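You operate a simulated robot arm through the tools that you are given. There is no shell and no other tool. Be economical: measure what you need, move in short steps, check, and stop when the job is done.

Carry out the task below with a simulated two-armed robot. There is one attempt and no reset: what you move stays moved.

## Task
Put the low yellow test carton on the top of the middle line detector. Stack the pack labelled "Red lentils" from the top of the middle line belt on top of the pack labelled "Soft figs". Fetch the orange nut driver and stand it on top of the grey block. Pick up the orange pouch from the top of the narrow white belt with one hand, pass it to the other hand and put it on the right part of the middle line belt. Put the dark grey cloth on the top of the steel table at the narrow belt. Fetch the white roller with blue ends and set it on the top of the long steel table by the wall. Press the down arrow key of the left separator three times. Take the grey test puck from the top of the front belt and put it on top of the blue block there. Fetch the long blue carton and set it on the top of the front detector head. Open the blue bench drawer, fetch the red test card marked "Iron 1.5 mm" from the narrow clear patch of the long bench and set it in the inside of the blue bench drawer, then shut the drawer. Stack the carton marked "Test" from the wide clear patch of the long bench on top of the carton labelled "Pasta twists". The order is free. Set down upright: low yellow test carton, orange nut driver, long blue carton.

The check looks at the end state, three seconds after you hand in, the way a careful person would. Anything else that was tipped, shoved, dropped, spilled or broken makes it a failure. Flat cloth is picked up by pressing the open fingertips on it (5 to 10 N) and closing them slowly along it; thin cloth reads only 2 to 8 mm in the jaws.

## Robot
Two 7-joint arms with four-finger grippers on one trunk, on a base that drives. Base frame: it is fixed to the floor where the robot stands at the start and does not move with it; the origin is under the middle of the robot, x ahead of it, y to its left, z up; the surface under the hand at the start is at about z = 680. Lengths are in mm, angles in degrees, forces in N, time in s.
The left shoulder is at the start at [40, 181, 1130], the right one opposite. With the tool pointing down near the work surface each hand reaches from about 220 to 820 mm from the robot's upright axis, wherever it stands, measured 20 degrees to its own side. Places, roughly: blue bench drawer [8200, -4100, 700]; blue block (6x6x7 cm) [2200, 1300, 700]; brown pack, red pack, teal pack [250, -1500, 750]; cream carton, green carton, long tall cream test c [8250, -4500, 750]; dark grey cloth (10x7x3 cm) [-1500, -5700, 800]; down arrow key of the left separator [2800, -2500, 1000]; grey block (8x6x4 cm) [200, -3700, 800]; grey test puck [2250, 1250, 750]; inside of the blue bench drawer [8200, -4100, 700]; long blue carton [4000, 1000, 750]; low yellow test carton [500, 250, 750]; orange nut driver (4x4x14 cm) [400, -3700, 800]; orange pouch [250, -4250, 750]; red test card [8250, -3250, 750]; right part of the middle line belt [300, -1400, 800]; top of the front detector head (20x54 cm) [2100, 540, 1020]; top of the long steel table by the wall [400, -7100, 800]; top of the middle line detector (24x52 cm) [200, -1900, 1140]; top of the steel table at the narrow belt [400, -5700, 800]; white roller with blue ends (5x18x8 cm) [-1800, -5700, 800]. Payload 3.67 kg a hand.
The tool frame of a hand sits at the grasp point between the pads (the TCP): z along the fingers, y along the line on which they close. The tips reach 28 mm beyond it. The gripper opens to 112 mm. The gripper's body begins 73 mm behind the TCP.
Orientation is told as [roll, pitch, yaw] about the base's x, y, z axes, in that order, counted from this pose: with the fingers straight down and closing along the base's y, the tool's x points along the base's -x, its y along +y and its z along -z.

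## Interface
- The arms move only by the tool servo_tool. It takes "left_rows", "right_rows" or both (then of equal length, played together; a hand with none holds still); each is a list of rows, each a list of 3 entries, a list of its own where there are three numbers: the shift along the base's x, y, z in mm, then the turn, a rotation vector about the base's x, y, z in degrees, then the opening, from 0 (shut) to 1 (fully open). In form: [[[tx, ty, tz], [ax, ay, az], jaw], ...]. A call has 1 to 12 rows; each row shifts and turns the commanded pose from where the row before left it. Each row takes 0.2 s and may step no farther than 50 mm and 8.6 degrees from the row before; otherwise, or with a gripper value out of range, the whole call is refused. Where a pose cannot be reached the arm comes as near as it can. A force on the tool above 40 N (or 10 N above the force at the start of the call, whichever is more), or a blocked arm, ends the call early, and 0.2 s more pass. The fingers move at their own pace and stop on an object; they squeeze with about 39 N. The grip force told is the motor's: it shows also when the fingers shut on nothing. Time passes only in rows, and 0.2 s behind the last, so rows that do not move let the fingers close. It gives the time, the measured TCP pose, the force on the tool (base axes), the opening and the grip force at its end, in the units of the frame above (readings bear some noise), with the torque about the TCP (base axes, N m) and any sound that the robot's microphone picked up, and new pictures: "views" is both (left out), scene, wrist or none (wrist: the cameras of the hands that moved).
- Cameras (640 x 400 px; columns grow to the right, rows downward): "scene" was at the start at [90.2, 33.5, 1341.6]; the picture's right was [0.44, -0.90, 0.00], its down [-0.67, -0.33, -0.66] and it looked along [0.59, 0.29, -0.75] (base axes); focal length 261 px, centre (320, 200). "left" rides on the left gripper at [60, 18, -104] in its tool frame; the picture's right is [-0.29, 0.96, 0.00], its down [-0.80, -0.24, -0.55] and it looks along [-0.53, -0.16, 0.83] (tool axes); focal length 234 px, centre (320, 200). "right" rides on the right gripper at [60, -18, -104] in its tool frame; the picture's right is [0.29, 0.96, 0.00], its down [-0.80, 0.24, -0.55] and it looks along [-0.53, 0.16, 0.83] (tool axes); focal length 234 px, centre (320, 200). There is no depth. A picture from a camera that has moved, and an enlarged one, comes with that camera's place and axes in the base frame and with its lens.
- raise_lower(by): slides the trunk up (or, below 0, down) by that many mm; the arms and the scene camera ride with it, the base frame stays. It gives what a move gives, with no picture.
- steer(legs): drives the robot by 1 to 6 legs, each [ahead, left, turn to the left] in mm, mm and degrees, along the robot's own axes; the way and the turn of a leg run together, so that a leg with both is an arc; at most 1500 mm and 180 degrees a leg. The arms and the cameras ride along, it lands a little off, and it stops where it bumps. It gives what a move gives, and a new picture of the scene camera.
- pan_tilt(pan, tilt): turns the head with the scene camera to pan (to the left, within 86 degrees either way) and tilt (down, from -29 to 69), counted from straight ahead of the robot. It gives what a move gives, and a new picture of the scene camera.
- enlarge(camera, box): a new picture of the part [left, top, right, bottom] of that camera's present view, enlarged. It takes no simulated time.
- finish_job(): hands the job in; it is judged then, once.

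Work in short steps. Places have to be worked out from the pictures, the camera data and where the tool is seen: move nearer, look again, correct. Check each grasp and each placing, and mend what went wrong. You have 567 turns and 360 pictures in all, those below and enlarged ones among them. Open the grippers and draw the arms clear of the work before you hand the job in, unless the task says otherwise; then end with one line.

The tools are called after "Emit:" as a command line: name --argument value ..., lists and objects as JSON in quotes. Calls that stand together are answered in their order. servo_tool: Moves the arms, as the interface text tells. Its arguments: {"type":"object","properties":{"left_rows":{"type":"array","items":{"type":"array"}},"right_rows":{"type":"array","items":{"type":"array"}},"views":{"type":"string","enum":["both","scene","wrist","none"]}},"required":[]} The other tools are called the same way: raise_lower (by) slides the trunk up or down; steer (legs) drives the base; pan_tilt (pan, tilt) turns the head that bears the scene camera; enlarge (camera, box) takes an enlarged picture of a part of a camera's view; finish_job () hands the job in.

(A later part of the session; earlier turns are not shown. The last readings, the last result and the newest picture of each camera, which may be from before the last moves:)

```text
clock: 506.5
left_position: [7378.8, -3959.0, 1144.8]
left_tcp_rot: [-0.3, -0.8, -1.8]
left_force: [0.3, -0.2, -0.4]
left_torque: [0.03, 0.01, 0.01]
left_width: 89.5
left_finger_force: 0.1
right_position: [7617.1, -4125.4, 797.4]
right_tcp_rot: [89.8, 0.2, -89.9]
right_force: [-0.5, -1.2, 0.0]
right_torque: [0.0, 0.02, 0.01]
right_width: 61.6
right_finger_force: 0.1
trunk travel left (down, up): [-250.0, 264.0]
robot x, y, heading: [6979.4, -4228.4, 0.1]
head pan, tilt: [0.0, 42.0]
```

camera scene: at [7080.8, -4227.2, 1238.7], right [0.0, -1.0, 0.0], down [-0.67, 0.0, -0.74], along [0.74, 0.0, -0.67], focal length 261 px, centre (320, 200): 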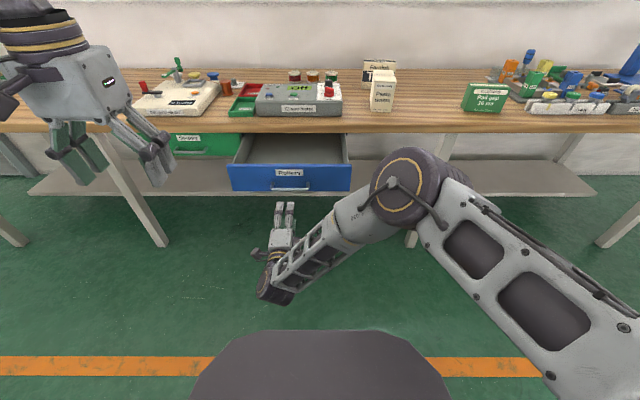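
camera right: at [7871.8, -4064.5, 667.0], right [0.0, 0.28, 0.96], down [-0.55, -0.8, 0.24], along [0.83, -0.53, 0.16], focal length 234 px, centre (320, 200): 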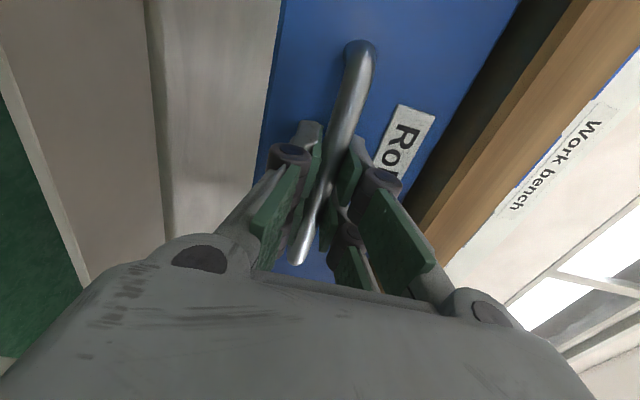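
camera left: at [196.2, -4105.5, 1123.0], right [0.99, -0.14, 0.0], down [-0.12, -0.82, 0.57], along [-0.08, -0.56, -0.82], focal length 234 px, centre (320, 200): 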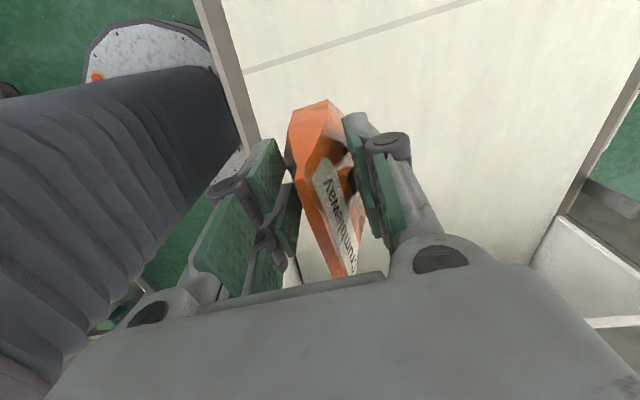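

I fold the right hand back to pointing down and raise it.

Emit:
servo_tool --right_rows '[[[-10, -5, 25], [0, 8.1, 0], 0.6], [[-10, -5, 25], [0, 8.1, 0], 0.6], [[-10, -5, 25], [0, 8.1, 0], 0.6], [[-10, -5, 25], [0, 8.1, 0], 0.6], [[-10, -5, 25], [0, 8.1, 0], 0.6], [[-10, -5, 25], [0, 8.1, 0], 0.6], [[-10, -5, 25], [0, 8.1, 0], 0.6], [[-10, -5, 25], [0, 8.1, 0], 0.6], [[-10, -5, 25], [0, 8.1, 0], 0.6], [[-10, -5, 25], [0, 8.1, 0], 0.6], [[-10, -5, 20], [0, 8.1, 0], 0.6]]' --views "none"

Emit:
steer --legs '[[0, 880, 0], [420, 0, 0]]'

Emit:
pan_tilt --pan 5 --tilt 45

```text
clock: 508.9
left_position: [7378.5, -3958.1, 1145.6]
left_tcp_rot: [-0.3, -0.8, -1.8]
left_force: [0.4, 0.1, -0.4]
left_torque: [0.0, -0.02, 0.0]
left_width: 89.9
left_finger_force: 0.1
right_position: [7507.7, -4179.8, 1066.5]
right_tcp_rot: [0.8, 0.2, -90.1]
right_force: [0.2, -0.3, 0.4]
right_torque: [0.02, 0.0, 0.02]
right_width: 67.1
right_finger_force: 0.0
trunk travel left (down, up): [-250.0, 264.0]
robot x, y, heading: [6980.1, -4225.9, 0.1]
head pan, tilt: [0.0, 42.0]
```

```text
clock: 516.0
left_position: [7800.1, -3072.1, 1145.7]
left_tcp_rot: [-0.4, -0.8, -1.6]
left_force: [0.6, 0.5, -0.7]
left_torque: [-0.01, -0.01, 0.0]
left_width: 89.6
left_finger_force: 0.1
right_position: [7929.4, -3293.3, 1067.0]
right_tcp_rot: [0.7, 0.1, -89.9]
right_force: [-0.4, -0.8, -0.2]
right_torque: [0.01, 0.02, 0.05]
right_width: 67.4
right_finger_force: 0.0
trunk travel left (down, up): [-250.0, 264.0]
robot x, y, heading: [7399.0, -3344.4, 0.6]
head pan, tilt: [0.0, 42.0]
camera scene: at [7504.7, -3342.0, 1350.7], right [0.01, -1.0, 0.0], down [-0.67, 0.0, -0.74], along [0.74, 0.0, -0.67], focal length 261 px, centre (320, 200)
```

scene: 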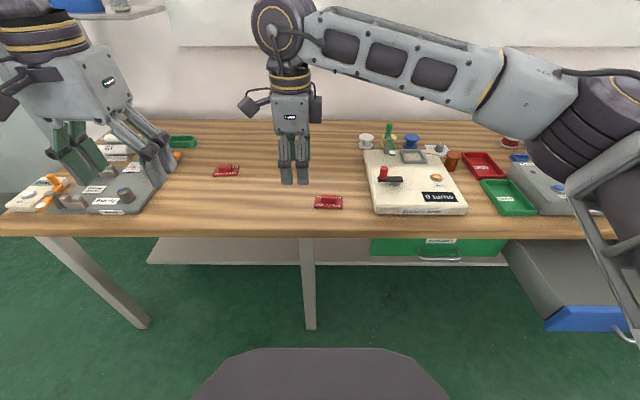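

```text
clock: 516.6
left_position: [7800.7, -3071.4, 1145.0]
left_tcp_rot: [-0.4, -0.9, -1.6]
left_force: [0.2, -0.5, 0.2]
left_torque: [0.0, 0.0, -0.01]
left_width: 89.6
left_finger_force: 0.1
right_position: [7929.4, -3291.2, 1066.4]
right_tcp_rot: [0.8, 0.1, -90.0]
right_force: [0.1, 0.8, -0.7]
right_torque: [-0.02, 0.05, 0.0]
right_width: 67.0
right_finger_force: 0.0
trunk travel left (down, up): [-250.0, 264.0]
robot x, y, heading: [7400.8, -3337.7, 0.2]
head pan, tilt: [5.0, 45.0]
camera scene: at [7502.0, -3334.9, 1346.4], right [0.09, -1.0, 0.0], down [-0.7, -0.07, -0.71], along [0.7, 0.07, -0.71], focal length 261 px, centre (320, 200)
```

scene: 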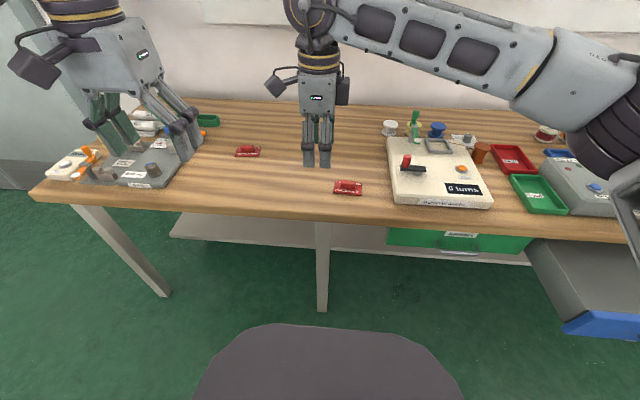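

I enlarge both cards to read them.

Emit:
enlarge --camera "scene" --box '[215, 130, 385, 210]'

```text
3.76 times, centred on (300, 170) of scene
camera zoom: at [7502.0, -3334.9, 1346.4], right [0.09, -1.0, 0.0], down [-0.7, -0.07, -0.71], along [0.7, 0.07, -0.71], focal length 983 px, centre (395, 313)
```

zoom: 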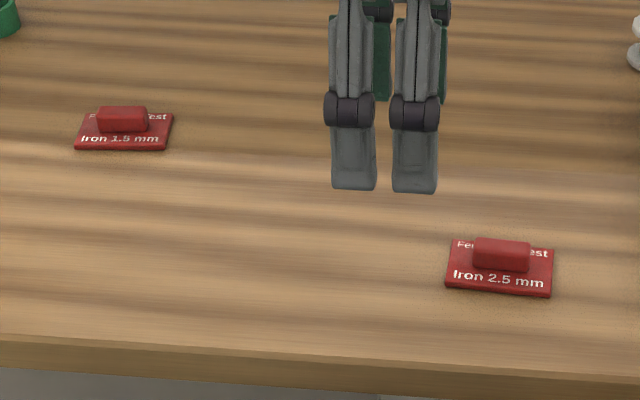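

The far-left card seems to be "Iron 1.5 mm"; I zoom in more to be certain.

Emit:
enlarge --camera "scene" --box '[228, 140, 278, 175]'

```text
11.43 times, centred on (253, 158) of scene
camera zoom: at [7502.0, -3334.9, 1346.4], right [0.09, -1.0, 0.0], down [-0.7, -0.07, -0.71], along [0.7, 0.07, -0.71], focal length 2985 px, centre (1086, 686)
```

zoom: 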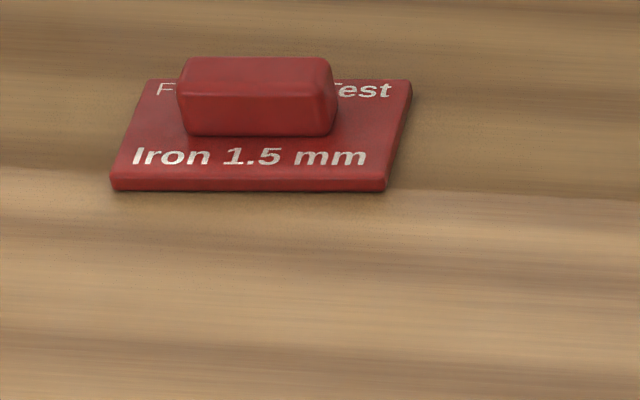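

Confirmed "Iron 1.5 mm". It is about 920 mm away, so I move ahead 170 and left 140.

Emit:
steer --legs '[[0, 140, 0], [170, 0, 0]]'

Emit:
servo_tool --left_rows '[[[25, -6, -12], [0, 0, -8], 0.9], [[25, -6, -12], [0, 0, -8], 0.9], [[25, -6, -12], [0, 0, -8], 0.9], [[25, -6, -12], [0, 0, -8], 0.9], [[25, -6, -12], [0, 0, -8], 0.9], [[25, -6, -12], [0, 0, -8], 0.9], [[25, -6, -12], [0, 0, -8], 0.9], [[25, -6, -12], [0, 0, -8], 0.9], [[25, -6, -12], [0, 0, -8], 0.9], [[25, -6, -12], [0, 0, -8], 0.9], [[25, -6, -12], [0, 0, -8], 0.9], [[0, 0, 0], [0, 0, 0], 0.9]]' --views "wrist"

```text
clock: 519.1
left_position: [7969.8, -2929.1, 1146.3]
left_tcp_rot: [-0.4, -0.7, -1.6]
left_force: [-0.7, 1.4, 0.3]
left_torque: [0.02, -0.02, -0.02]
left_width: 89.4
left_finger_force: 0.0
right_position: [8100.1, -3148.9, 1066.8]
right_tcp_rot: [0.8, 0.1, -89.9]
right_force: [0.2, 0.3, -1.4]
right_torque: [-0.01, 0.0, 0.0]
right_width: 66.9
right_finger_force: 0.1
trunk travel left (down, up): [-250.0, 264.0]
robot x, y, heading: [7572.5, -3202.8, 0.3]
head pan, tilt: [5.0, 45.0]
camera scene: at [7671.2, -3192.4, 1346.4], right [0.09, -1.0, 0.0], down [-0.7, -0.07, -0.71], along [0.7, 0.07, -0.71], focal length 261 px, centre (320, 200)
```

scene: 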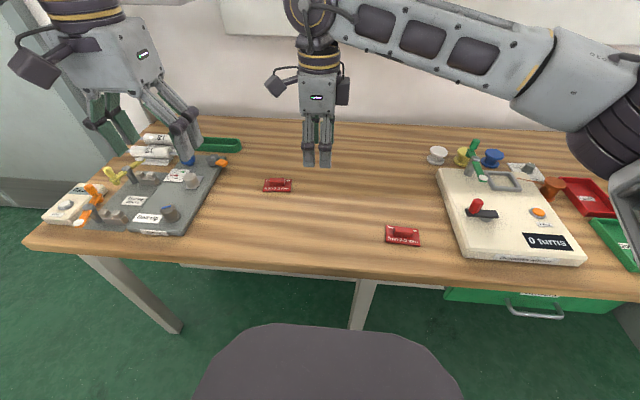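

```text
clock: 521.7
left_position: [8243.4, -2994.7, 1014.8]
left_tcp_rot: [-0.4, -0.9, -89.6]
left_force: [0.2, -0.3, 0.0]
left_torque: [0.01, -0.01, 0.05]
left_width: 100.8
left_finger_force: 0.0
right_position: [8098.2, -3150.0, 1067.2]
right_tcp_rot: [0.8, 0.0, -89.9]
right_force: [0.1, -0.6, -0.2]
right_torque: [-0.02, 0.0, -0.02]
right_width: 67.2
right_finger_force: 0.0
trunk travel left (down, up): [-250.0, 264.0]
robot x, y, heading: [7566.8, -3201.2, 0.5]
head pan, tilt: [5.0, 45.0]
camera left: at [8262.6, -2933.0, 1116.9], right [0.96, -0.28, 0.0], down [-0.23, -0.79, 0.57], along [-0.16, -0.54, -0.82], focal length 234 px, centre (320, 200)
```

left: 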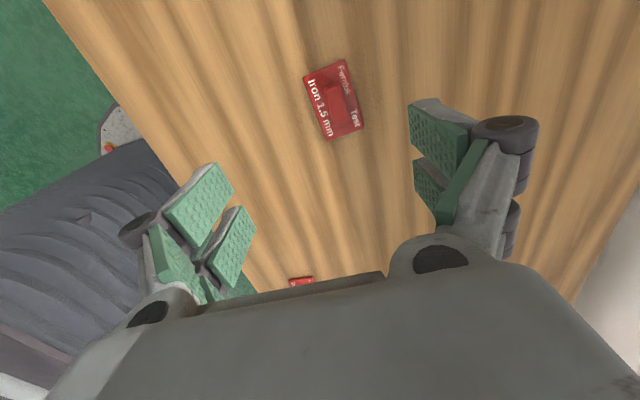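

Card centre [8262, −3002], top z≈797, yaw +3°, knob along y. I go down to grip the knob at TCP z≈830.

Emit:
servo_tool --left_rows '[[[9, -3, -40], [0, 0, 1.3], 0.6], [[9, -3, -40], [0, 0, 1.3], 0.6], [[0, 0, -45], [0, 0, 0], 0.6], [[0, 0, -40], [0, 0, 0], 0.6], [[0, 0, -18], [0, 0, 0], 0.6], [[0, 0, 0], [0, 0, 0], 0.6]]' --views "wrist"

```text
clock: 523.1
left_position: [8262.6, -3001.9, 830.7]
left_tcp_rot: [-0.4, -0.8, -86.9]
left_force: [0.6, -0.2, -0.3]
left_torque: [-0.02, 0.0, -0.01]
left_width: 67.4
left_finger_force: 0.0
right_position: [8099.2, -3149.0, 1066.1]
right_tcp_rot: [0.9, 0.1, -90.0]
right_force: [1.0, 0.2, -0.9]
right_torque: [-0.01, -0.01, 0.03]
right_width: 67.3
right_finger_force: 0.0
trunk travel left (down, up): [-250.0, 264.0]
robot x, y, heading: [7568.2, -3197.5, 0.1]
head pan, tilt: [5.0, 45.0]
camera left: at [8278.0, -2939.2, 933.0], right [0.97, -0.24, 0.0], down [-0.19, -0.8, 0.57], along [-0.14, -0.55, -0.82], focal length 234 px, centre (320, 200)
```

left: 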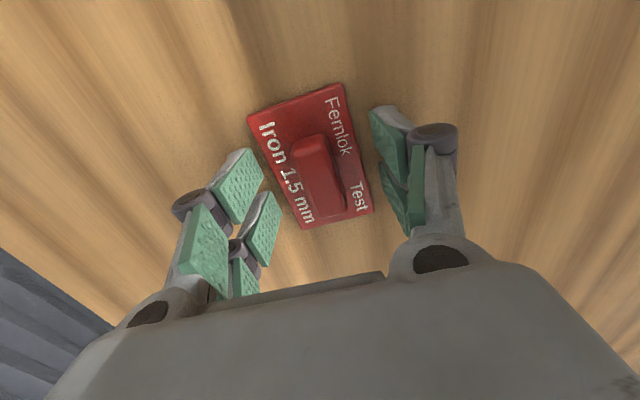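

Aligned with the knob. I lower 3 mm, close, and lift.

Emit:
servo_tool --left_rows '[[[0, 0, -3], [0, 0, 0], 0.4], [[0, 0, 0], [0, 0, 0], 0.1], [[0, 0, 0], [0, 0, 0], 0], [[0, 0, 0], [0, 0, 0], 0], [[0, 0, 20], [0, 0, 0], 0], [[0, 0, 40], [0, 0, 0], 0], [[0, 0, 45], [0, 0, 0], 0], [[0, 0, 0], [0, 0, 0], 0]]' --views "wrist"

```text
clock: 524.9
left_position: [8261.5, -3000.9, 933.2]
left_tcp_rot: [-0.5, -0.8, -87.0]
left_force: [0.2, -0.9, -1.0]
left_torque: [-0.01, 0.02, -0.02]
left_width: 53.1
left_finger_force: 38.7
right_position: [8099.4, -3149.5, 1065.7]
right_tcp_rot: [0.8, 0.0, -90.0]
right_force: [1.5, 0.5, 0.4]
right_torque: [0.01, -0.02, 0.01]
right_width: 67.0
right_finger_force: 0.0
trunk travel left (down, up): [-250.0, 264.0]
robot x, y, heading: [7569.9, -3198.5, 0.5]
head pan, tilt: [5.0, 45.0]
camera left: at [8278.2, -2937.0, 1035.5], right [0.97, -0.24, 0.0], down [-0.19, -0.8, 0.57], along [-0.14, -0.55, -0.82], focal length 234 px, centre (320, 200)
```

left: 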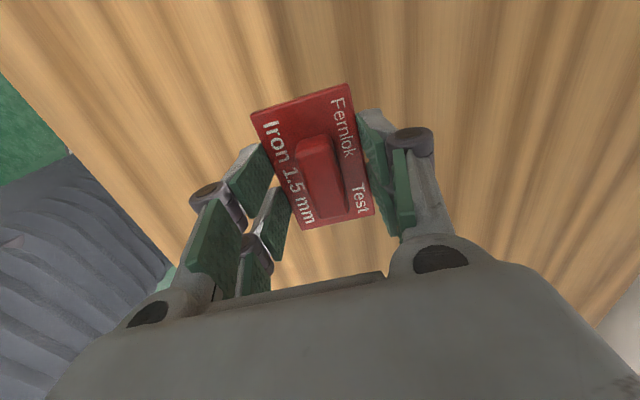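

Width 53 mm: the fingers hold the card by its edges — secure. I raise it, back off, and go to the open drawer.

Emit:
servo_tool --left_rows '[[[-20, 0, 40], [0, 0, 0], 0], [[-40, 0, 25], [0, 0, 0], 0], [[-40, 0, 0], [0, 0, 0], 0], [[-35, 0, 0], [0, 0, 0], 0], [[0, 0, 0], [0, 0, 0], 0]]' --views "none"

Emit:
steer --legs '[[-260, 0, 0], [0, -1080, 0]]'

Emit:
pan_tilt --pan 10 --tilt 52

```text
clock: 526.1
left_position: [8127.3, -3001.2, 996.4]
left_tcp_rot: [-0.5, -0.8, -87.1]
left_force: [0.2, 0.4, -1.1]
left_torque: [-0.02, 0.0, -0.02]
left_width: 53.1
left_finger_force: 38.8
right_position: [8098.5, -3149.6, 1067.7]
right_tcp_rot: [0.8, 0.1, -89.9]
right_force: [0.2, -0.5, -0.2]
right_torque: [0.01, 0.05, -0.03]
right_width: 67.2
right_finger_force: 0.0
trunk travel left (down, up): [-250.0, 264.0]
robot x, y, heading: [7567.8, -3196.1, 0.4]
head pan, tilt: [5.0, 45.0]
```

```text
clock: 533.3
left_position: [7873.6, -4086.9, 997.9]
left_tcp_rot: [-0.4, -0.7, -87.2]
left_force: [0.2, 0.2, 0.2]
left_torque: [0.0, -0.03, -0.03]
left_width: 53.2
left_finger_force: 38.8
right_position: [7845.4, -4234.8, 1066.4]
right_tcp_rot: [0.8, 0.1, -90.1]
right_force: [0.1, 0.2, -0.5]
right_torque: [0.05, -0.01, 0.01]
right_width: 67.5
right_finger_force: 0.0
trunk travel left (down, up): [-250.0, 264.0]
robot x, y, heading: [7315.5, -4282.5, 0.4]
head pan, tilt: [5.0, 45.0]
camera scene: at [7416.0, -4277.1, 1346.5], right [0.09, -1.0, 0.0], down [-0.7, -0.06, -0.71], along [0.7, 0.06, -0.71], focal length 261 px, centre (320, 200)
```

scene: 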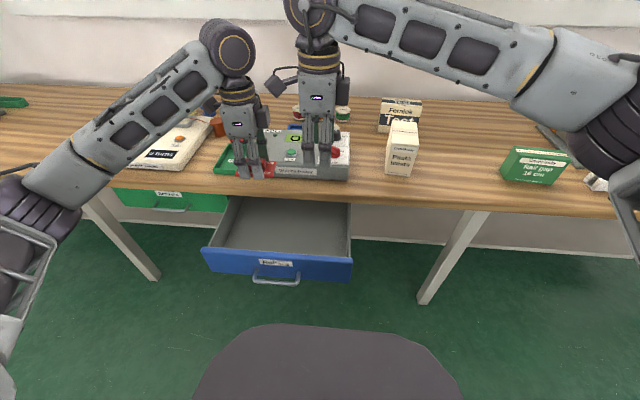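

```text
clock: 534.0
left_position: [7873.9, -4086.9, 997.9]
left_tcp_rot: [-0.4, -0.8, -87.1]
left_force: [0.1, 0.9, -0.6]
left_torque: [0.01, -0.02, 0.05]
left_width: 53.2
left_finger_force: 38.9
right_position: [7843.8, -4234.4, 1065.9]
right_tcp_rot: [0.9, 0.3, -90.1]
right_force: [-0.6, 0.0, -0.2]
right_torque: [-0.01, -0.01, 0.01]
right_width: 67.1
right_finger_force: 0.0
trunk travel left (down, up): [-250.0, 264.0]
robot x, y, heading: [7316.8, -4282.4, 0.2]
head pan, tilt: [10.0, 52.0]
camera scene: at [7409.0, -4270.9, 1336.9], right [0.18, -0.98, 0.0], down [-0.78, -0.14, -0.62], along [0.61, 0.11, -0.79], focal length 261 px, centre (320, 200)
```

scene: 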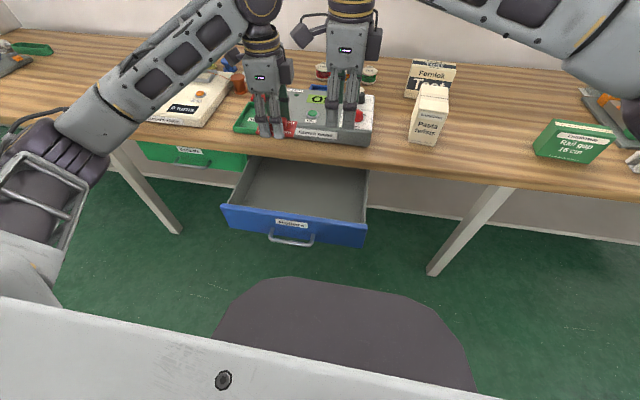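

The drawer interior spans x≈7815–7985, y −3920…−4320. I lower the card toward [7882, −4115].

Emit:
servo_tool --left_rows '[[[4, -10, -35], [0, 0, 0], 0], [[4, -10, -35], [0, 0, 0], 0], [[0, -8, -40], [0, 0, 0], 0], [[0, 0, -45], [0, 0, 0], 0], [[0, 0, -45], [0, 0, 0], 0], [[0, 0, 0], [0, 0, 0], 0]]' --views "both"

```text
clock: 535.4
left_position: [7880.6, -4113.4, 796.9]
left_tcp_rot: [-0.4, -0.8, -87.2]
left_force: [0.1, 0.2, -0.1]
left_torque: [0.01, -0.01, 0.02]
left_width: 53.2
left_finger_force: 38.8
right_position: [7844.2, -4236.1, 1067.0]
right_tcp_rot: [0.9, 0.2, -90.2]
right_force: [0.1, 0.2, 0.4]
right_torque: [0.01, -0.04, -0.02]
right_width: 67.4
right_finger_force: 0.0
trunk travel left (down, up): [-250.0, 264.0]
robot x, y, heading: [7316.6, -4285.5, 0.2]
head pan, tilt: [10.0, 52.0]
camera scene: at [7408.6, -4271.0, 1336.9], right [0.18, -0.98, 0.0], down [-0.78, -0.14, -0.62], along [0.61, 0.11, -0.79], focal length 261 px, centre (320, 200)
camera left: at [7898.0, -4051.5, 900.7], right [0.97, -0.24, 0.0], down [-0.2, -0.8, 0.57], along [-0.14, -0.55, -0.82], focal length 234 px, centre (320, 200)
```

scene: 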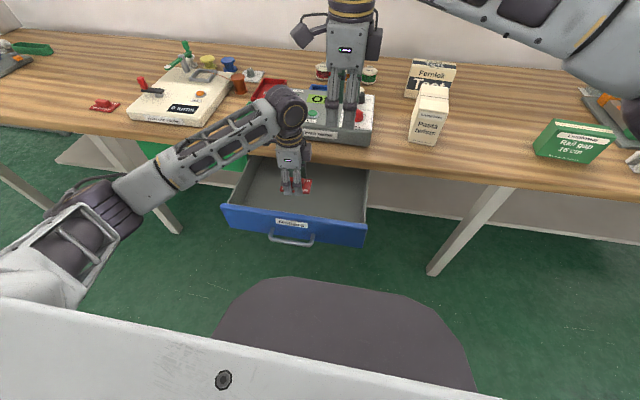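
left: 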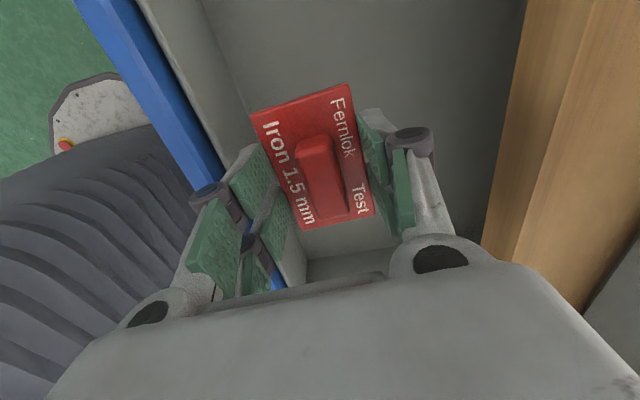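

Card is over the drawer's inside with room on both sides. I lower it in steps to the floor of the drawer.

Emit:
servo_tool --left_rows '[[[2, 0, -35], [0, 0, 0], 0], [[0, 0, -30], [0, 0, 0], 0], [[0, 0, -10], [0, 0, 0], 0], [[0, 0, -8], [0, 0, 0], 0], [[0, 0, -6], [0, 0, 0], 0], [[0, 0, -6], [0, 0, 0], 0], [[0, 0, 0], [0, 0, 0], 0]]' --views "wrist"

```text
clock: 537.0
left_position: [7883.5, -4113.6, 702.0]
left_tcp_rot: [-0.5, -0.7, -87.2]
left_force: [-0.3, -0.1, 0.0]
left_torque: [0.0, 0.02, 0.01]
left_width: 53.1
left_finger_force: 38.6
right_position: [7843.7, -4235.4, 1067.4]
right_tcp_rot: [0.9, 0.1, -90.2]
right_force: [-1.2, 0.0, -0.5]
right_torque: [0.01, -0.04, 0.02]
right_width: 67.2
right_finger_force: 0.0
trunk travel left (down, up): [-250.0, 264.0]
robot x, y, heading: [7310.3, -4283.9, 0.1]
head pan, tilt: [10.0, 52.0]
camera left: at [7900.1, -4051.2, 805.3], right [0.97, -0.24, 0.0], down [-0.2, -0.8, 0.57], along [-0.14, -0.55, -0.82], focal length 234 px, centre (320, 200)
```

left: 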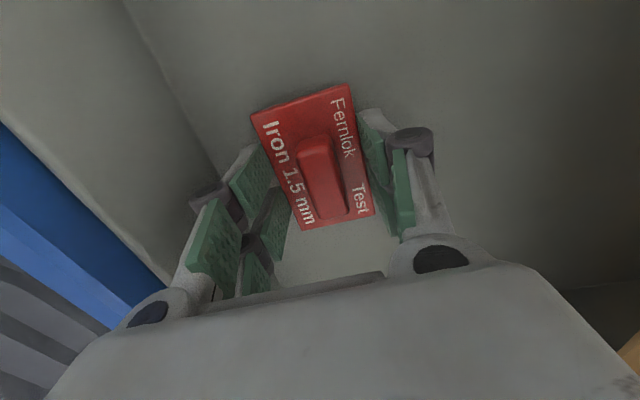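

Still above the floor; I continue down gently.

Emit:
servo_tool --left_rows '[[[0, 0, -6], [0, 0, 0], 0], [[0, 0, -6], [0, 0, 0], 0], [[0, 0, -5], [0, 0, 0], 0], [[0, 0, -4], [0, 0, 0], 0], [[0, 0, -4], [0, 0, 0], 0], [[0, 0, 0], [0, 0, 0], 0]]' --views "none"

```text
clock: 538.1
left_position: [7887.8, -4114.3, 686.5]
left_tcp_rot: [0.1, -1.0, -87.2]
left_force: [0.4, -0.2, 15.8]
left_torque: [0.42, 0.52, -0.08]
left_width: 53.4
left_finger_force: 39.3
right_position: [7844.1, -4234.8, 1066.9]
right_tcp_rot: [0.9, 0.2, -90.2]
right_force: [0.7, 0.0, 0.5]
right_torque: [-0.01, 0.05, -0.05]
right_width: 67.0
right_finger_force: 0.1
trunk travel left (down, up): [-250.0, 264.0]
robot x, y, heading: [7314.0, -4281.7, 0.5]
head pan, tilt: [10.0, 52.0]
stopped in row 5 (left hand): the force on the tool passed its limit at 54 N (the readings are from after the stop); the commanded pose is now the measured one
```

Contact with the floor at z≈686. I ease up, open slightly, and rise.

Emit:
servo_tool --left_rows '[[[0, 0, 3], [0, 0, 0], 0], [[0, 0, 0], [0, 0, 0], 0.5], [[0, 0, 0], [0, 0, 0], 0.62], [[0, 0, 0], [0, 0, 0], 0.62], [[-3, 0, 40], [0, 0, 0], 0.62], [[-5, 0, 45], [0, 0, 0], 0.62], [[-5, 0, 45], [0, 0, 0], 0.62], [[-5, 0, 45], [0, 0, 0], 0.62], [[-5, 0, 45], [0, 0, 0], 0.62], [[0, 0, 0], [0, 0, 0], 0.62]]' --views "both"

```text
clock: 540.4
left_position: [7863.6, -4114.8, 906.4]
left_tcp_rot: [-0.1, -0.9, -87.2]
left_force: [0.0, 0.4, -0.4]
left_torque: [0.03, 0.0, 0.04]
left_width: 69.5
left_finger_force: 0.1
right_position: [7844.6, -4234.3, 1067.2]
right_tcp_rot: [0.8, 0.1, -90.3]
right_force: [0.5, 0.1, -0.6]
right_torque: [-0.01, 0.01, 0.01]
right_width: 67.4
right_finger_force: 0.0
trunk travel left (down, up): [-250.0, 264.0]
robot x, y, heading: [7318.2, -4281.3, 0.2]
head pan, tilt: [10.0, 52.0]
camera scene: at [7409.1, -4270.6, 1336.8], right [0.18, -0.98, 0.0], down [-0.78, -0.14, -0.62], along [0.61, 0.11, -0.79], focal length 261 px, centre (320, 200)
camera left: at [7879.3, -4051.3, 1009.6], right [0.97, -0.24, 0.0], down [-0.2, -0.8, 0.57], along [-0.13, -0.55, -0.82], focal length 234 px, centre (320, 200)
```

scene: 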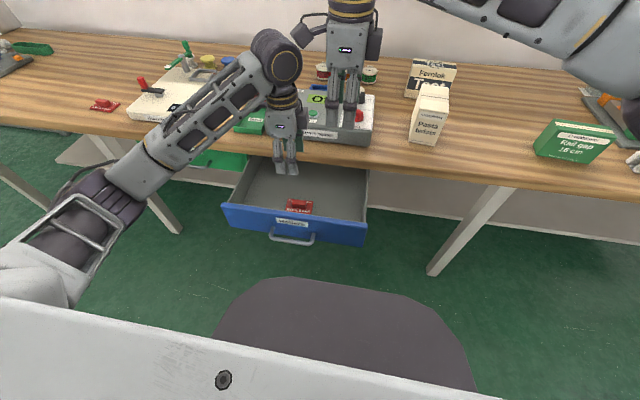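
left: 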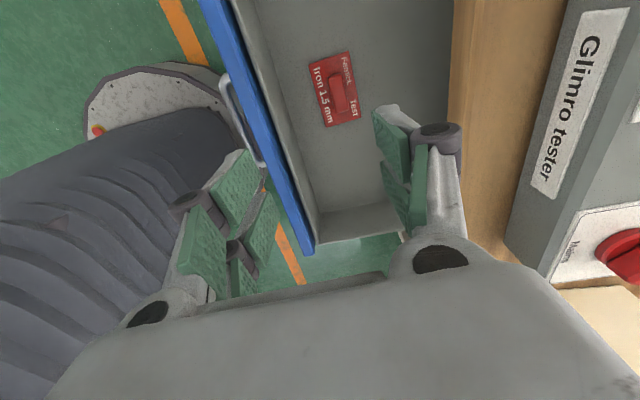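

The card lies in the drawer. To shut it I bring the left hand, closed and turned to yaw 0, in front of the handle.

Emit:
servo_tool --left_rows '[[[-16, -1, 0], [0, 0, 7.9], 0.3], [[-16, -1, 0], [0, 0, 7.9], 0], [[-16, -1, 0], [0, 0, 7.9], 0], [[-16, -1, 0], [0, 0, 7.9], 0], [[-16, -1, 0], [0, 0, 7.9], 0], [[-16, -1, 0], [0, 0, 7.9], 0], [[-16, -1, 0], [0, 0, 7.9], 0], [[-16, -1, 0], [0, 0, 7.9], 0], [[-16, -1, 0], [0, 0, 7.9], 0], [[-16, -1, 0], [0, 0, 7.9], 0], [[-16, -1, 0], [0, 0, 7.9], 0]]' --views "none"

Emit:
servo_tool --left_rows '[[[0, 0, -40], [0, 0, 0], 0], [[0, 0, -40], [0, 0, 0], 0], [[0, 0, -40], [0, 0, 0], 0], [[0, 0, -40], [0, 0, 0], 0], [[0, 0, -40], [0, 0, 0], 0], [[0, 0, 0], [0, 0, 0], 0]]' --views "both"

```text
clock: 542.8
left_position: [7687.4, -4125.7, 907.3]
left_tcp_rot: [0.0, -0.9, -0.3]
left_force: [0.7, 0.3, -0.5]
left_torque: [-0.01, -0.01, -0.02]
left_width: 0.0
left_finger_force: 35.5
right_position: [7843.0, -4235.3, 1066.6]
right_tcp_rot: [0.8, 0.2, -90.2]
right_force: [0.0, 0.2, 0.6]
right_torque: [-0.04, -0.05, 0.04]
right_width: 67.3
right_finger_force: 0.0
trunk travel left (down, up): [-250.0, 264.0]
robot x, y, heading: [7315.5, -4282.6, 0.2]
head pan, tilt: [10.0, 52.0]
```

```text
clock: 544.1
left_position: [7686.9, -4125.4, 707.0]
left_tcp_rot: [-0.1, -0.9, -0.3]
left_force: [-0.1, -0.5, 0.7]
left_torque: [0.0, 0.03, -0.01]
left_width: 0.0
left_finger_force: 35.7
right_position: [7843.3, -4234.0, 1067.9]
right_tcp_rot: [0.8, 0.1, -90.3]
right_force: [-0.4, 0.3, -0.7]
right_torque: [0.0, 0.04, 0.01]
right_width: 67.1
right_finger_force: 0.2
trunk travel left (down, up): [-250.0, 264.0]
robot x, y, heading: [7316.4, -4281.4, 0.3]
head pan, tilt: [10.0, 52.0]
camera scene: at [7408.7, -4270.9, 1336.9], right [0.18, -0.98, 0.0], down [-0.78, -0.14, -0.62], along [0.61, 0.11, -0.79], focal length 261 px, centre (320, 200)
camera left: at [7626.0, -4106.8, 809.8], right [0.29, 0.96, 0.0], down [0.79, -0.24, 0.57], along [0.54, -0.16, -0.82], focal length 234 px, centre (320, 200)
```

scene: 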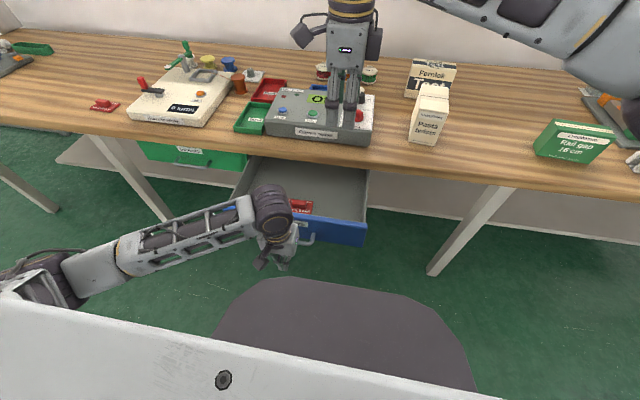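
left: 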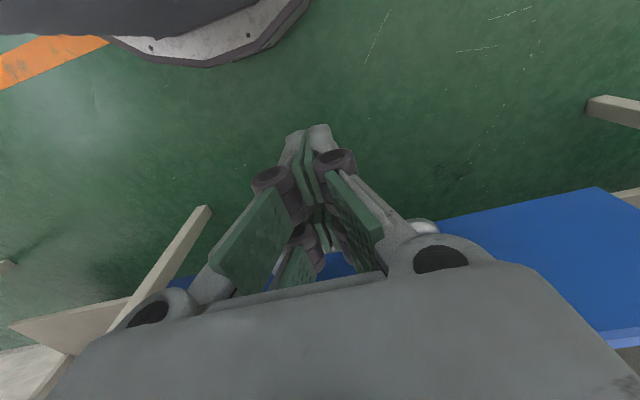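

I push the drawer in with the left hand.

Emit:
servo_tool --left_rows '[[[30, 0, 0], [0, 0, 0], 0], [[25, 0, 0], [0, 0, 0], 0], [[30, 0, 0], [0, 0, 0], 0], [[30, 0, 0], [0, 0, 0], 0], [[30, 0, 0], [0, 0, 0], 0], [[30, 0, 0], [0, 0, 0], 0], [[30, 0, 0], [0, 0, 0], 0], [[20, 0, 0], [0, 0, 0], 0], [[0, 0, 0], [0, 0, 0], 0]]' --views "scene"

```text
clock: 546.1
left_position: [7913.5, -4125.0, 706.5]
left_tcp_rot: [0.0, -0.9, -0.3]
left_force: [-0.3, -0.3, 0.0]
left_torque: [-0.01, 0.01, 0.0]
left_width: 0.1
left_finger_force: 35.8
right_position: [7843.2, -4234.3, 1067.6]
right_tcp_rot: [0.8, 0.2, -90.2]
right_force: [0.1, 0.2, 0.1]
right_torque: [-0.04, 0.0, 0.0]
right_width: 67.1
right_finger_force: 0.2
trunk travel left (down, up): [-250.0, 264.0]
robot x, y, heading: [7315.8, -4282.2, 0.4]
head pan, tilt: [10.0, 52.0]
camera scene: at [7408.6, -4270.7, 1336.9], right [0.18, -0.98, 0.0], down [-0.78, -0.14, -0.62], along [0.61, 0.11, -0.79], focal length 261 px, centre (320, 200)
```

scene: 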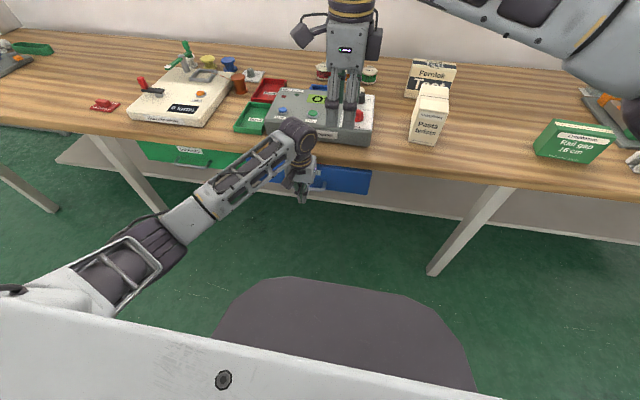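

Nearly shut. I push on in smaller steps until it stops.

Emit:
servo_tool --left_rows '[[[12, 0, 0], [0, 0, 0], 0], [[12, 0, 0], [0, 0, 0], 0], [[10, 0, 0], [0, 0, 0], 0], [[10, 0, 0], [0, 0, 0], 0], [[6, 0, 0], [0, 0, 0], 0], [[0, 0, 0], [0, 0, 0], 0]]' --views "scene"

```text
clock: 547.1
left_position: [7942.0, -4124.6, 705.4]
left_tcp_rot: [0.1, -0.3, -0.3]
left_force: [-35.5, 1.7, 16.7]
left_torque: [0.16, -3.79, 0.7]
left_width: 0.1
left_finger_force: 35.6
right_position: [7841.1, -4233.9, 1067.1]
right_tcp_rot: [0.9, 0.2, -90.0]
right_force: [0.6, -0.5, 0.0]
right_torque: [-0.04, 0.05, 0.01]
right_width: 67.0
right_finger_force: 0.0
trunk travel left (down, up): [-250.0, 264.0]
robot x, y, heading: [7310.5, -4280.0, 0.4]
head pan, tilt: [10.0, 52.0]
stopped in row 4 (left hand): the force on the tool passed its limit at 45 N (the readings are from after the stop); the commanded pose is now the measured one
camera scene: at [7404.9, -4270.6, 1337.3], right [0.18, -0.98, 0.0], down [-0.77, -0.14, -0.62], along [0.61, 0.11, -0.79], focal length 261 px, centre (320, 200)
```

scene: 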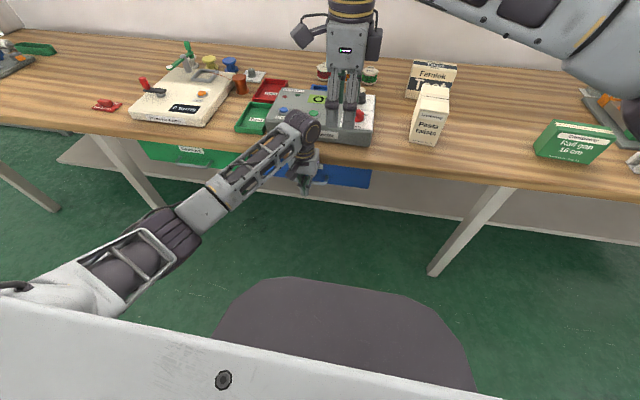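

The torque suggests the hand's body met the bench edge, not the drawer's stop. I retract and look at the drawer front.

Emit:
servo_tool --left_rows '[[[-30, 0, 0], [0, 0, 0], 0], [[-45, 0, 0], [0, 0, 0], 0], [[-45, 0, 0], [0, 0, 0], 0], [[-45, 40, 0], [0, 0, 0], 0], [[0, 40, 0], [0, 0, 0], 0], [[0, 0, 0], [0, 0, 0], 0]]' --views "none"

Emit:
enlarge --camera "scene" --box '[120, 110, 400, 220]'

```text
refused: row 4 steps farther than a row can; nothing moved
```

```text
2.29 times, centred on (260, 165) of scene
camera zoom: at [7404.9, -4270.6, 1337.3], right [0.18, -0.98, 0.0], down [-0.77, -0.14, -0.62], along [0.61, 0.11, -0.79], focal length 597 px, centre (457, 280)
```

zoom: 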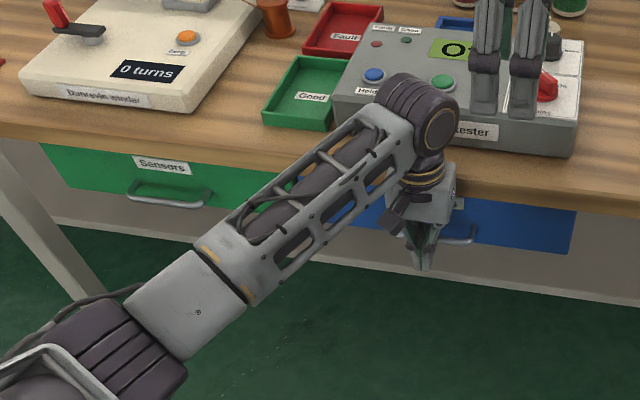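

Emit:
servo_tool --left_rows '[[[-30, 0, 0], [0, 0, 0], 0], [[-45, 0, 0], [0, 0, 0], 0], [[-45, 0, 0], [0, 0, 0], 0], [[-25, 40, 0], [0, 0, 0], 0], [[0, 40, 0], [0, 0, 0], 0], [[0, 0, 0], [0, 0, 0], 0]]' --views "none"

Emit:
enlarge --camera "scene" --box '[120, 110, 400, 220]'

```text
clock: 548.5
left_position: [7800.9, -4045.7, 704.4]
left_tcp_rot: [0.1, -0.3, -0.3]
left_force: [-0.6, 0.3, 0.7]
left_torque: [-0.01, -0.01, -0.02]
left_width: 0.0
left_finger_force: 35.1
right_position: [7843.4, -4233.5, 1066.9]
right_tcp_rot: [0.9, 0.2, -90.1]
right_force: [0.6, 0.1, 0.0]
right_torque: [0.0, 0.02, 0.02]
right_width: 67.1
right_finger_force: 0.1
trunk travel left (down, up): [-250.0, 264.0]
robot x, y, heading: [7314.8, -4282.8, 0.5]
head pan, tilt: [10.0, 52.0]
```

```text
2.29 times, centred on (260, 165) of scene
camera zoom: at [7408.2, -4271.0, 1336.9], right [0.18, -0.98, 0.0], down [-0.78, -0.14, -0.62], along [0.61, 0.11, -0.79], focal length 597 px, centre (457, 280)
```

zoom: 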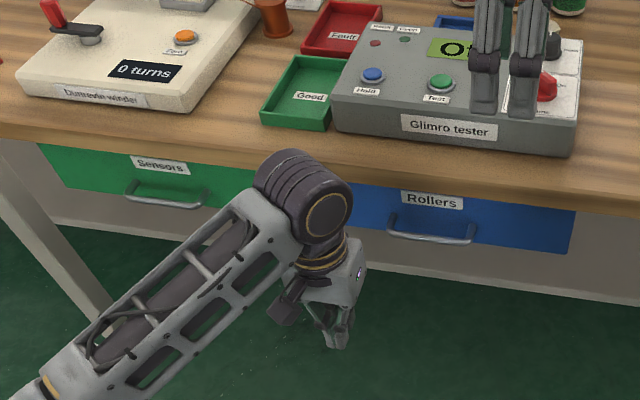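

The blue drawer lines up exactly with the closed green one: it is shut. I raise the left hand and move closer to the cartons on the right.

Emit:
servo_tool --left_rows '[[[-10, 10, 45], [0, 0, 0], 0.5], [[0, 0, 48], [0, 0, 0], 0.8], [[0, 0, 48], [0, 0, 0], 0.8], [[0, 0, 48], [0, 0, 0], 0.8], [[0, 0, 48], [0, 0, 0], 0.8], [[0, 0, 48], [0, 0, 0], 0.8], [[0, 0, 48], [0, 0, 0], 0.8], [[0, 0, 48], [0, 0, 0], 0.8], [[0, 0, 48], [0, 0, 0], 0.8]]' --views "none"

Emit:
steer --legs '[[0, -80, 0], [310, 0, 0]]'

Emit:
pan_tilt --pan -12 --tilt 45

```text
clock: 550.5
left_position: [7791.7, -4035.1, 1133.3]
left_tcp_rot: [0.1, -0.3, -0.2]
left_force: [-0.5, -0.3, 0.3]
left_torque: [0.0, -0.06, -0.01]
left_width: 90.0
left_finger_force: 0.7
right_position: [7843.6, -4234.2, 1068.0]
right_tcp_rot: [0.8, 0.3, -90.2]
right_force: [0.1, 1.0, -0.1]
right_torque: [0.0, -0.04, 0.01]
right_width: 67.0
right_finger_force: 0.0
trunk travel left (down, up): [-250.0, 264.0]
robot x, y, heading: [7315.0, -4282.7, 0.2]
head pan, tilt: [10.0, 52.0]
```

```text
clock: 553.3
left_position: [8101.6, -4112.5, 1132.5]
left_tcp_rot: [0.1, -0.3, -0.1]
left_force: [0.8, -0.5, 0.1]
left_torque: [-0.01, 0.03, -0.01]
left_width: 89.5
left_finger_force: 0.1
right_position: [8153.5, -4311.3, 1066.3]
right_tcp_rot: [0.8, 0.1, -90.0]
right_force: [-0.4, 0.1, 0.1]
right_torque: [-0.01, 0.01, 0.04]
right_width: 67.3
right_finger_force: 0.0
trunk travel left (down, up): [-250.0, 264.0]
robot x, y, heading: [7623.4, -4361.2, 0.3]
head pan, tilt: [10.0, 52.0]
camera scene: at [7719.3, -4348.8, 1336.9], right [0.18, -0.98, 0.0], down [-0.78, -0.14, -0.62], along [0.61, 0.11, -0.79], focal length 261 px, centre (320, 200)
```

scene: 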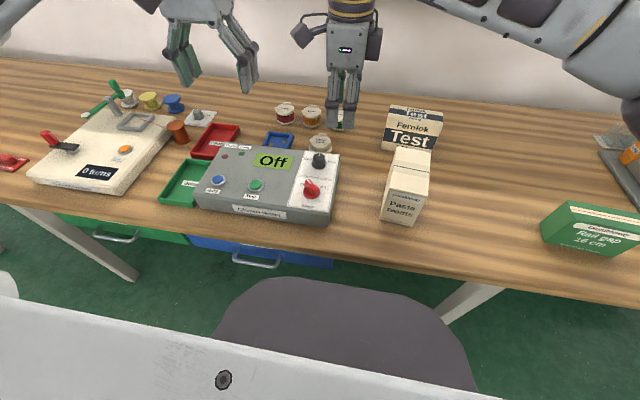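

```text
clock: 554.1
left_position: [8100.7, -4112.2, 1132.6]
left_tcp_rot: [0.2, -0.4, -0.2]
left_force: [-0.5, 0.0, -0.3]
left_torque: [0.0, -0.01, 0.05]
left_width: 89.7
left_finger_force: 0.1
right_position: [8153.5, -4312.0, 1067.3]
right_tcp_rot: [0.9, 0.1, -90.0]
right_force: [0.2, 0.2, 1.0]
right_torque: [0.0, 0.02, -0.01]
right_width: 67.2
right_finger_force: 0.0
trunk travel left (down, up): [-250.0, 264.0]
robot x, y, heading: [7624.9, -4358.7, 0.3]
head pan, tilt: [-12.0, 45.0]
camera scene: at [7724.1, -4378.5, 1346.5], right [-0.2, -0.98, 0.0], down [-0.69, 0.14, -0.71], along [0.69, -0.14, -0.71], focal length 261 px, centre (320, 200)
```

scene: 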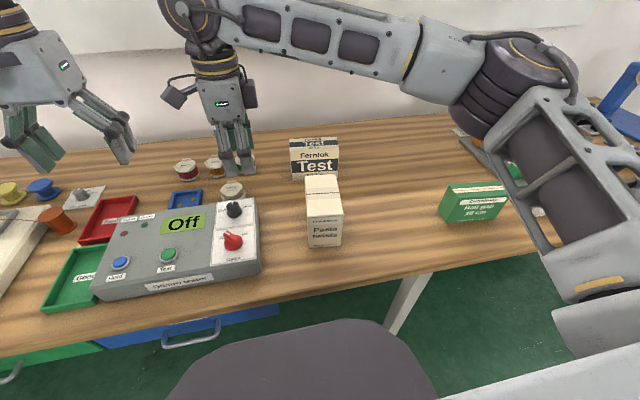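

I enlarge the two cream cartons.

Emit:
enlarge --camera "scene" --box '[270, 120, 370, 260]'

```text
2.86 times, centred on (320, 190) of scene
camera zoom: at [7724.1, -4378.5, 1346.5], right [-0.2, -0.98, 0.0], down [-0.69, 0.14, -0.71], along [0.69, -0.14, -0.71], focal length 746 px, centre (320, 229)
```

zoom: 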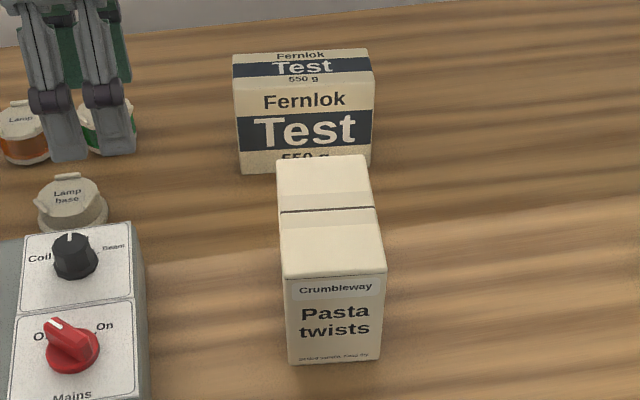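

Measured: Pasta twists centre [8170, −4476], top ≈906; Test carton centre [8394, −4495], 148×68, top ≈902, yaw −8. I bring the right hand above the Test carton.

Emit:
servo_tool --right_rows '[[[34, -26, -9], [0, 0, -1.2], 1], [[34, -26, -9], [0, 0, -1.2], 1], [[34, -26, -9], [0, 0, -1.2], 1], [[34, -26, -9], [0, 0, -1.2], 1], [[34, -26, -9], [0, 0, -1.2], 1], [[34, -26, -9], [0, 0, -1.2], 1], [[30, -26, -9], [0, 0, -0.8], 1], [[0, 0, 0], [0, 0, 0], 1]]' --views "wrist"

```text
clock: 555.9
left_position: [8099.9, -4113.8, 1132.0]
left_tcp_rot: [0.0, -0.4, -0.2]
left_force: [-0.3, -0.5, -0.5]
left_torque: [0.02, 0.03, 0.01]
left_width: 89.6
left_finger_force: 0.1
right_position: [8386.3, -4494.0, 1004.1]
right_tcp_rot: [0.9, 0.1, -97.9]
right_force: [-0.3, -0.1, 0.5]
right_torque: [0.0, 0.01, 0.01]
right_width: 112.0
right_finger_force: 0.0
trunk travel left (down, up): [-250.0, 264.0]
robot x, y, heading: [7623.6, -4360.7, 0.4]
head pan, tilt: [-12.0, 45.0]
camera right: at [8376.1, -4432.6, 1108.0], right [0.99, 0.15, 0.02], down [0.12, -0.82, 0.56], along [0.1, -0.55, -0.83], focal length 234 px, centre (320, 200)
```

right: 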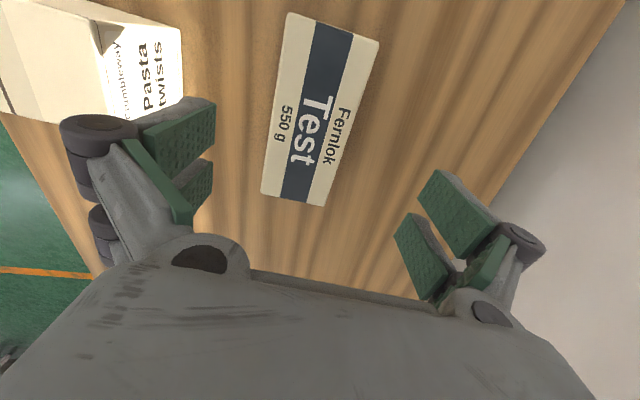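

Test carton centre refined: [8380, −4497], yaw −6. I descend to TCP z≈868 and grip.

Emit:
servo_tool --right_rows '[[[-3, -1.5, -45], [-0.4, 0, 0.9], 1], [[-3, -1.5, -45], [-0.4, 0, 0.8], 1], [[0, 0, -40], [0, 0, 0], 1], [[0, 0, -6], [0, 0, 0], 1], [[0, 0, 0], [0, 0, 0], 0.8], [[0, 0, 0], [0, 0, 0], 0.4], [[0, 0, 0], [0, 0, 0], 0.3], [[0, 0, 0], [0, 0, 0], 0.3]]' --views "wrist"

```text
clock: 557.7
left_position: [8100.4, -4112.5, 1131.8]
left_tcp_rot: [0.1, -0.4, -0.3]
left_force: [-0.3, 0.5, -0.7]
left_torque: [-0.02, -0.02, -0.01]
left_width: 89.7
left_finger_force: 0.1
right_position: [8381.5, -4498.2, 868.2]
right_tcp_rot: [1.0, -0.6, -96.3]
right_force: [-1.6, 0.0, 0.9]
right_torque: [0.03, -0.07, -0.04]
right_width: 68.7
right_finger_force: 38.9
trunk travel left (down, up): [-250.0, 264.0]
robot x, y, heading: [7623.2, -4361.1, 0.4]
head pan, tilt: [-12.0, 45.0]
camera right: at [8368.5, -4434.8, 971.0], right [0.98, 0.18, 0.01], down [0.14, -0.81, 0.57], along [0.11, -0.56, -0.82], focal length 234 px, centre (320, 200)
```

right: 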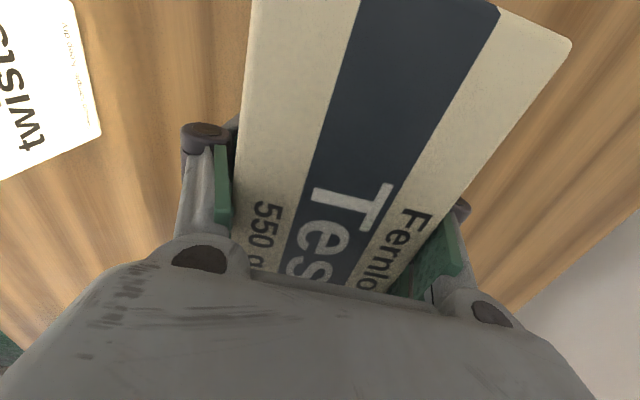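

Gripped at 68.7 mm. I lift it 155 mm, then carry it over the Pasta carton while turning it 88° to align.

Emit:
servo_tool --right_rows '[[[0, 0, 30], [0, 0, 0], 0.3], [[0, 0, 40], [0, 0, 0], 0.3], [[0, 0, 45], [0, 0, 0], 0.3], [[0, 0, 40], [0, 0, 0], 0.3], [[0, 0, 0], [0, 0, 0], 0.3]]' --views "none"

Emit:
servo_tool --right_rows '[[[-19.2, 2, 0], [0, 0, 8.03], 0.3], [[-19.2, 2, 0], [0, 0, 8.03], 0.3], [[-19.2, 2, 0], [0, 0, 8.03], 0.3], [[-19.2, 2, 0], [0, 0, 8.03], 0.3], [[-19.2, 2, 0], [0, 0, 8.03], 0.3], [[-19.2, 2, 0], [0, 0, 8.03], 0.3], [[-19.2, 2, 0], [0, 0, 8.03], 0.3], [[-19.2, 2, 0], [0, 0, 8.03], 0.3], [[-19.2, 2, 0], [0, 0, 8.03], 0.3], [[-19.2, 2, 0], [0, 0, 8.03], 0.3], [[-19.2, 2, 0], [0, 0, 8.03], 0.3], [[0, 0, 0], [0, 0, 0], 0.3]]' --views "both"

```text
clock: 558.9
left_position: [8101.6, -4113.1, 1131.6]
left_tcp_rot: [0.1, -0.3, -0.2]
left_force: [-0.2, -0.8, 0.2]
left_torque: [0.0, 0.05, 0.02]
left_width: 89.5
left_finger_force: 0.1
right_position: [8383.5, -4498.9, 1020.4]
right_tcp_rot: [0.9, -0.6, -96.4]
right_force: [-0.4, 0.3, -5.8]
right_torque: [-0.02, 0.04, 0.01]
right_width: 68.2
right_finger_force: 38.7
trunk travel left (down, up): [-250.0, 264.0]
robot x, y, heading: [7623.8, -4361.4, 0.5]
head pan, tilt: [-12.0, 45.0]
```

```text
clock: 561.5
left_position: [8101.0, -4113.7, 1131.9]
left_tcp_rot: [0.1, -0.3, -0.2]
left_force: [0.2, 1.0, -0.1]
left_torque: [0.04, 0.02, -0.03]
left_width: 89.5
left_finger_force: 0.1
right_position: [8170.8, -4476.2, 1021.5]
right_tcp_rot: [1.0, -0.6, -7.8]
right_force: [0.3, -0.8, -5.3]
right_torque: [-0.01, -0.03, -0.01]
right_width: 67.7
right_finger_force: 38.7
trunk travel left (down, up): [-250.0, 264.0]
robot x, y, heading: [7627.7, -4365.8, 0.3]
head pan, tilt: [-12.0, 45.0]
camera scene: at [7725.4, -4378.7, 1346.4], right [-0.2, -0.98, 0.0], down [-0.69, 0.14, -0.71], along [0.69, -0.14, -0.71], focal length 261 px, centre (320, 200)
camera right: at [8106.8, -4486.4, 1124.8], right [-0.15, 0.99, 0.01], down [0.82, 0.12, 0.57], along [0.56, 0.1, -0.82], focal length 234 px, centre (320, 200)
```

scene: 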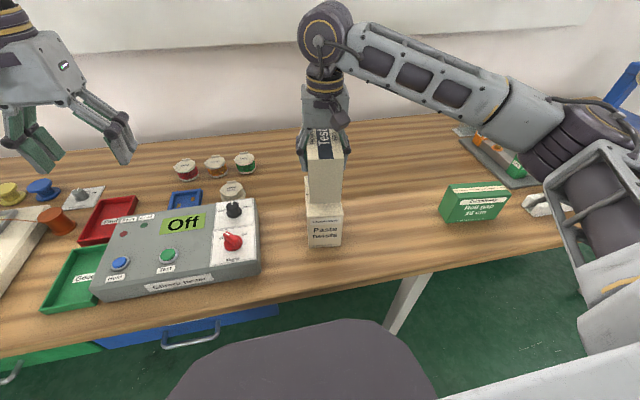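
right: 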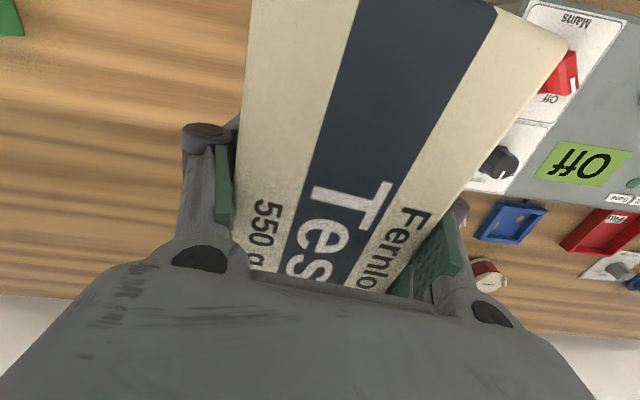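

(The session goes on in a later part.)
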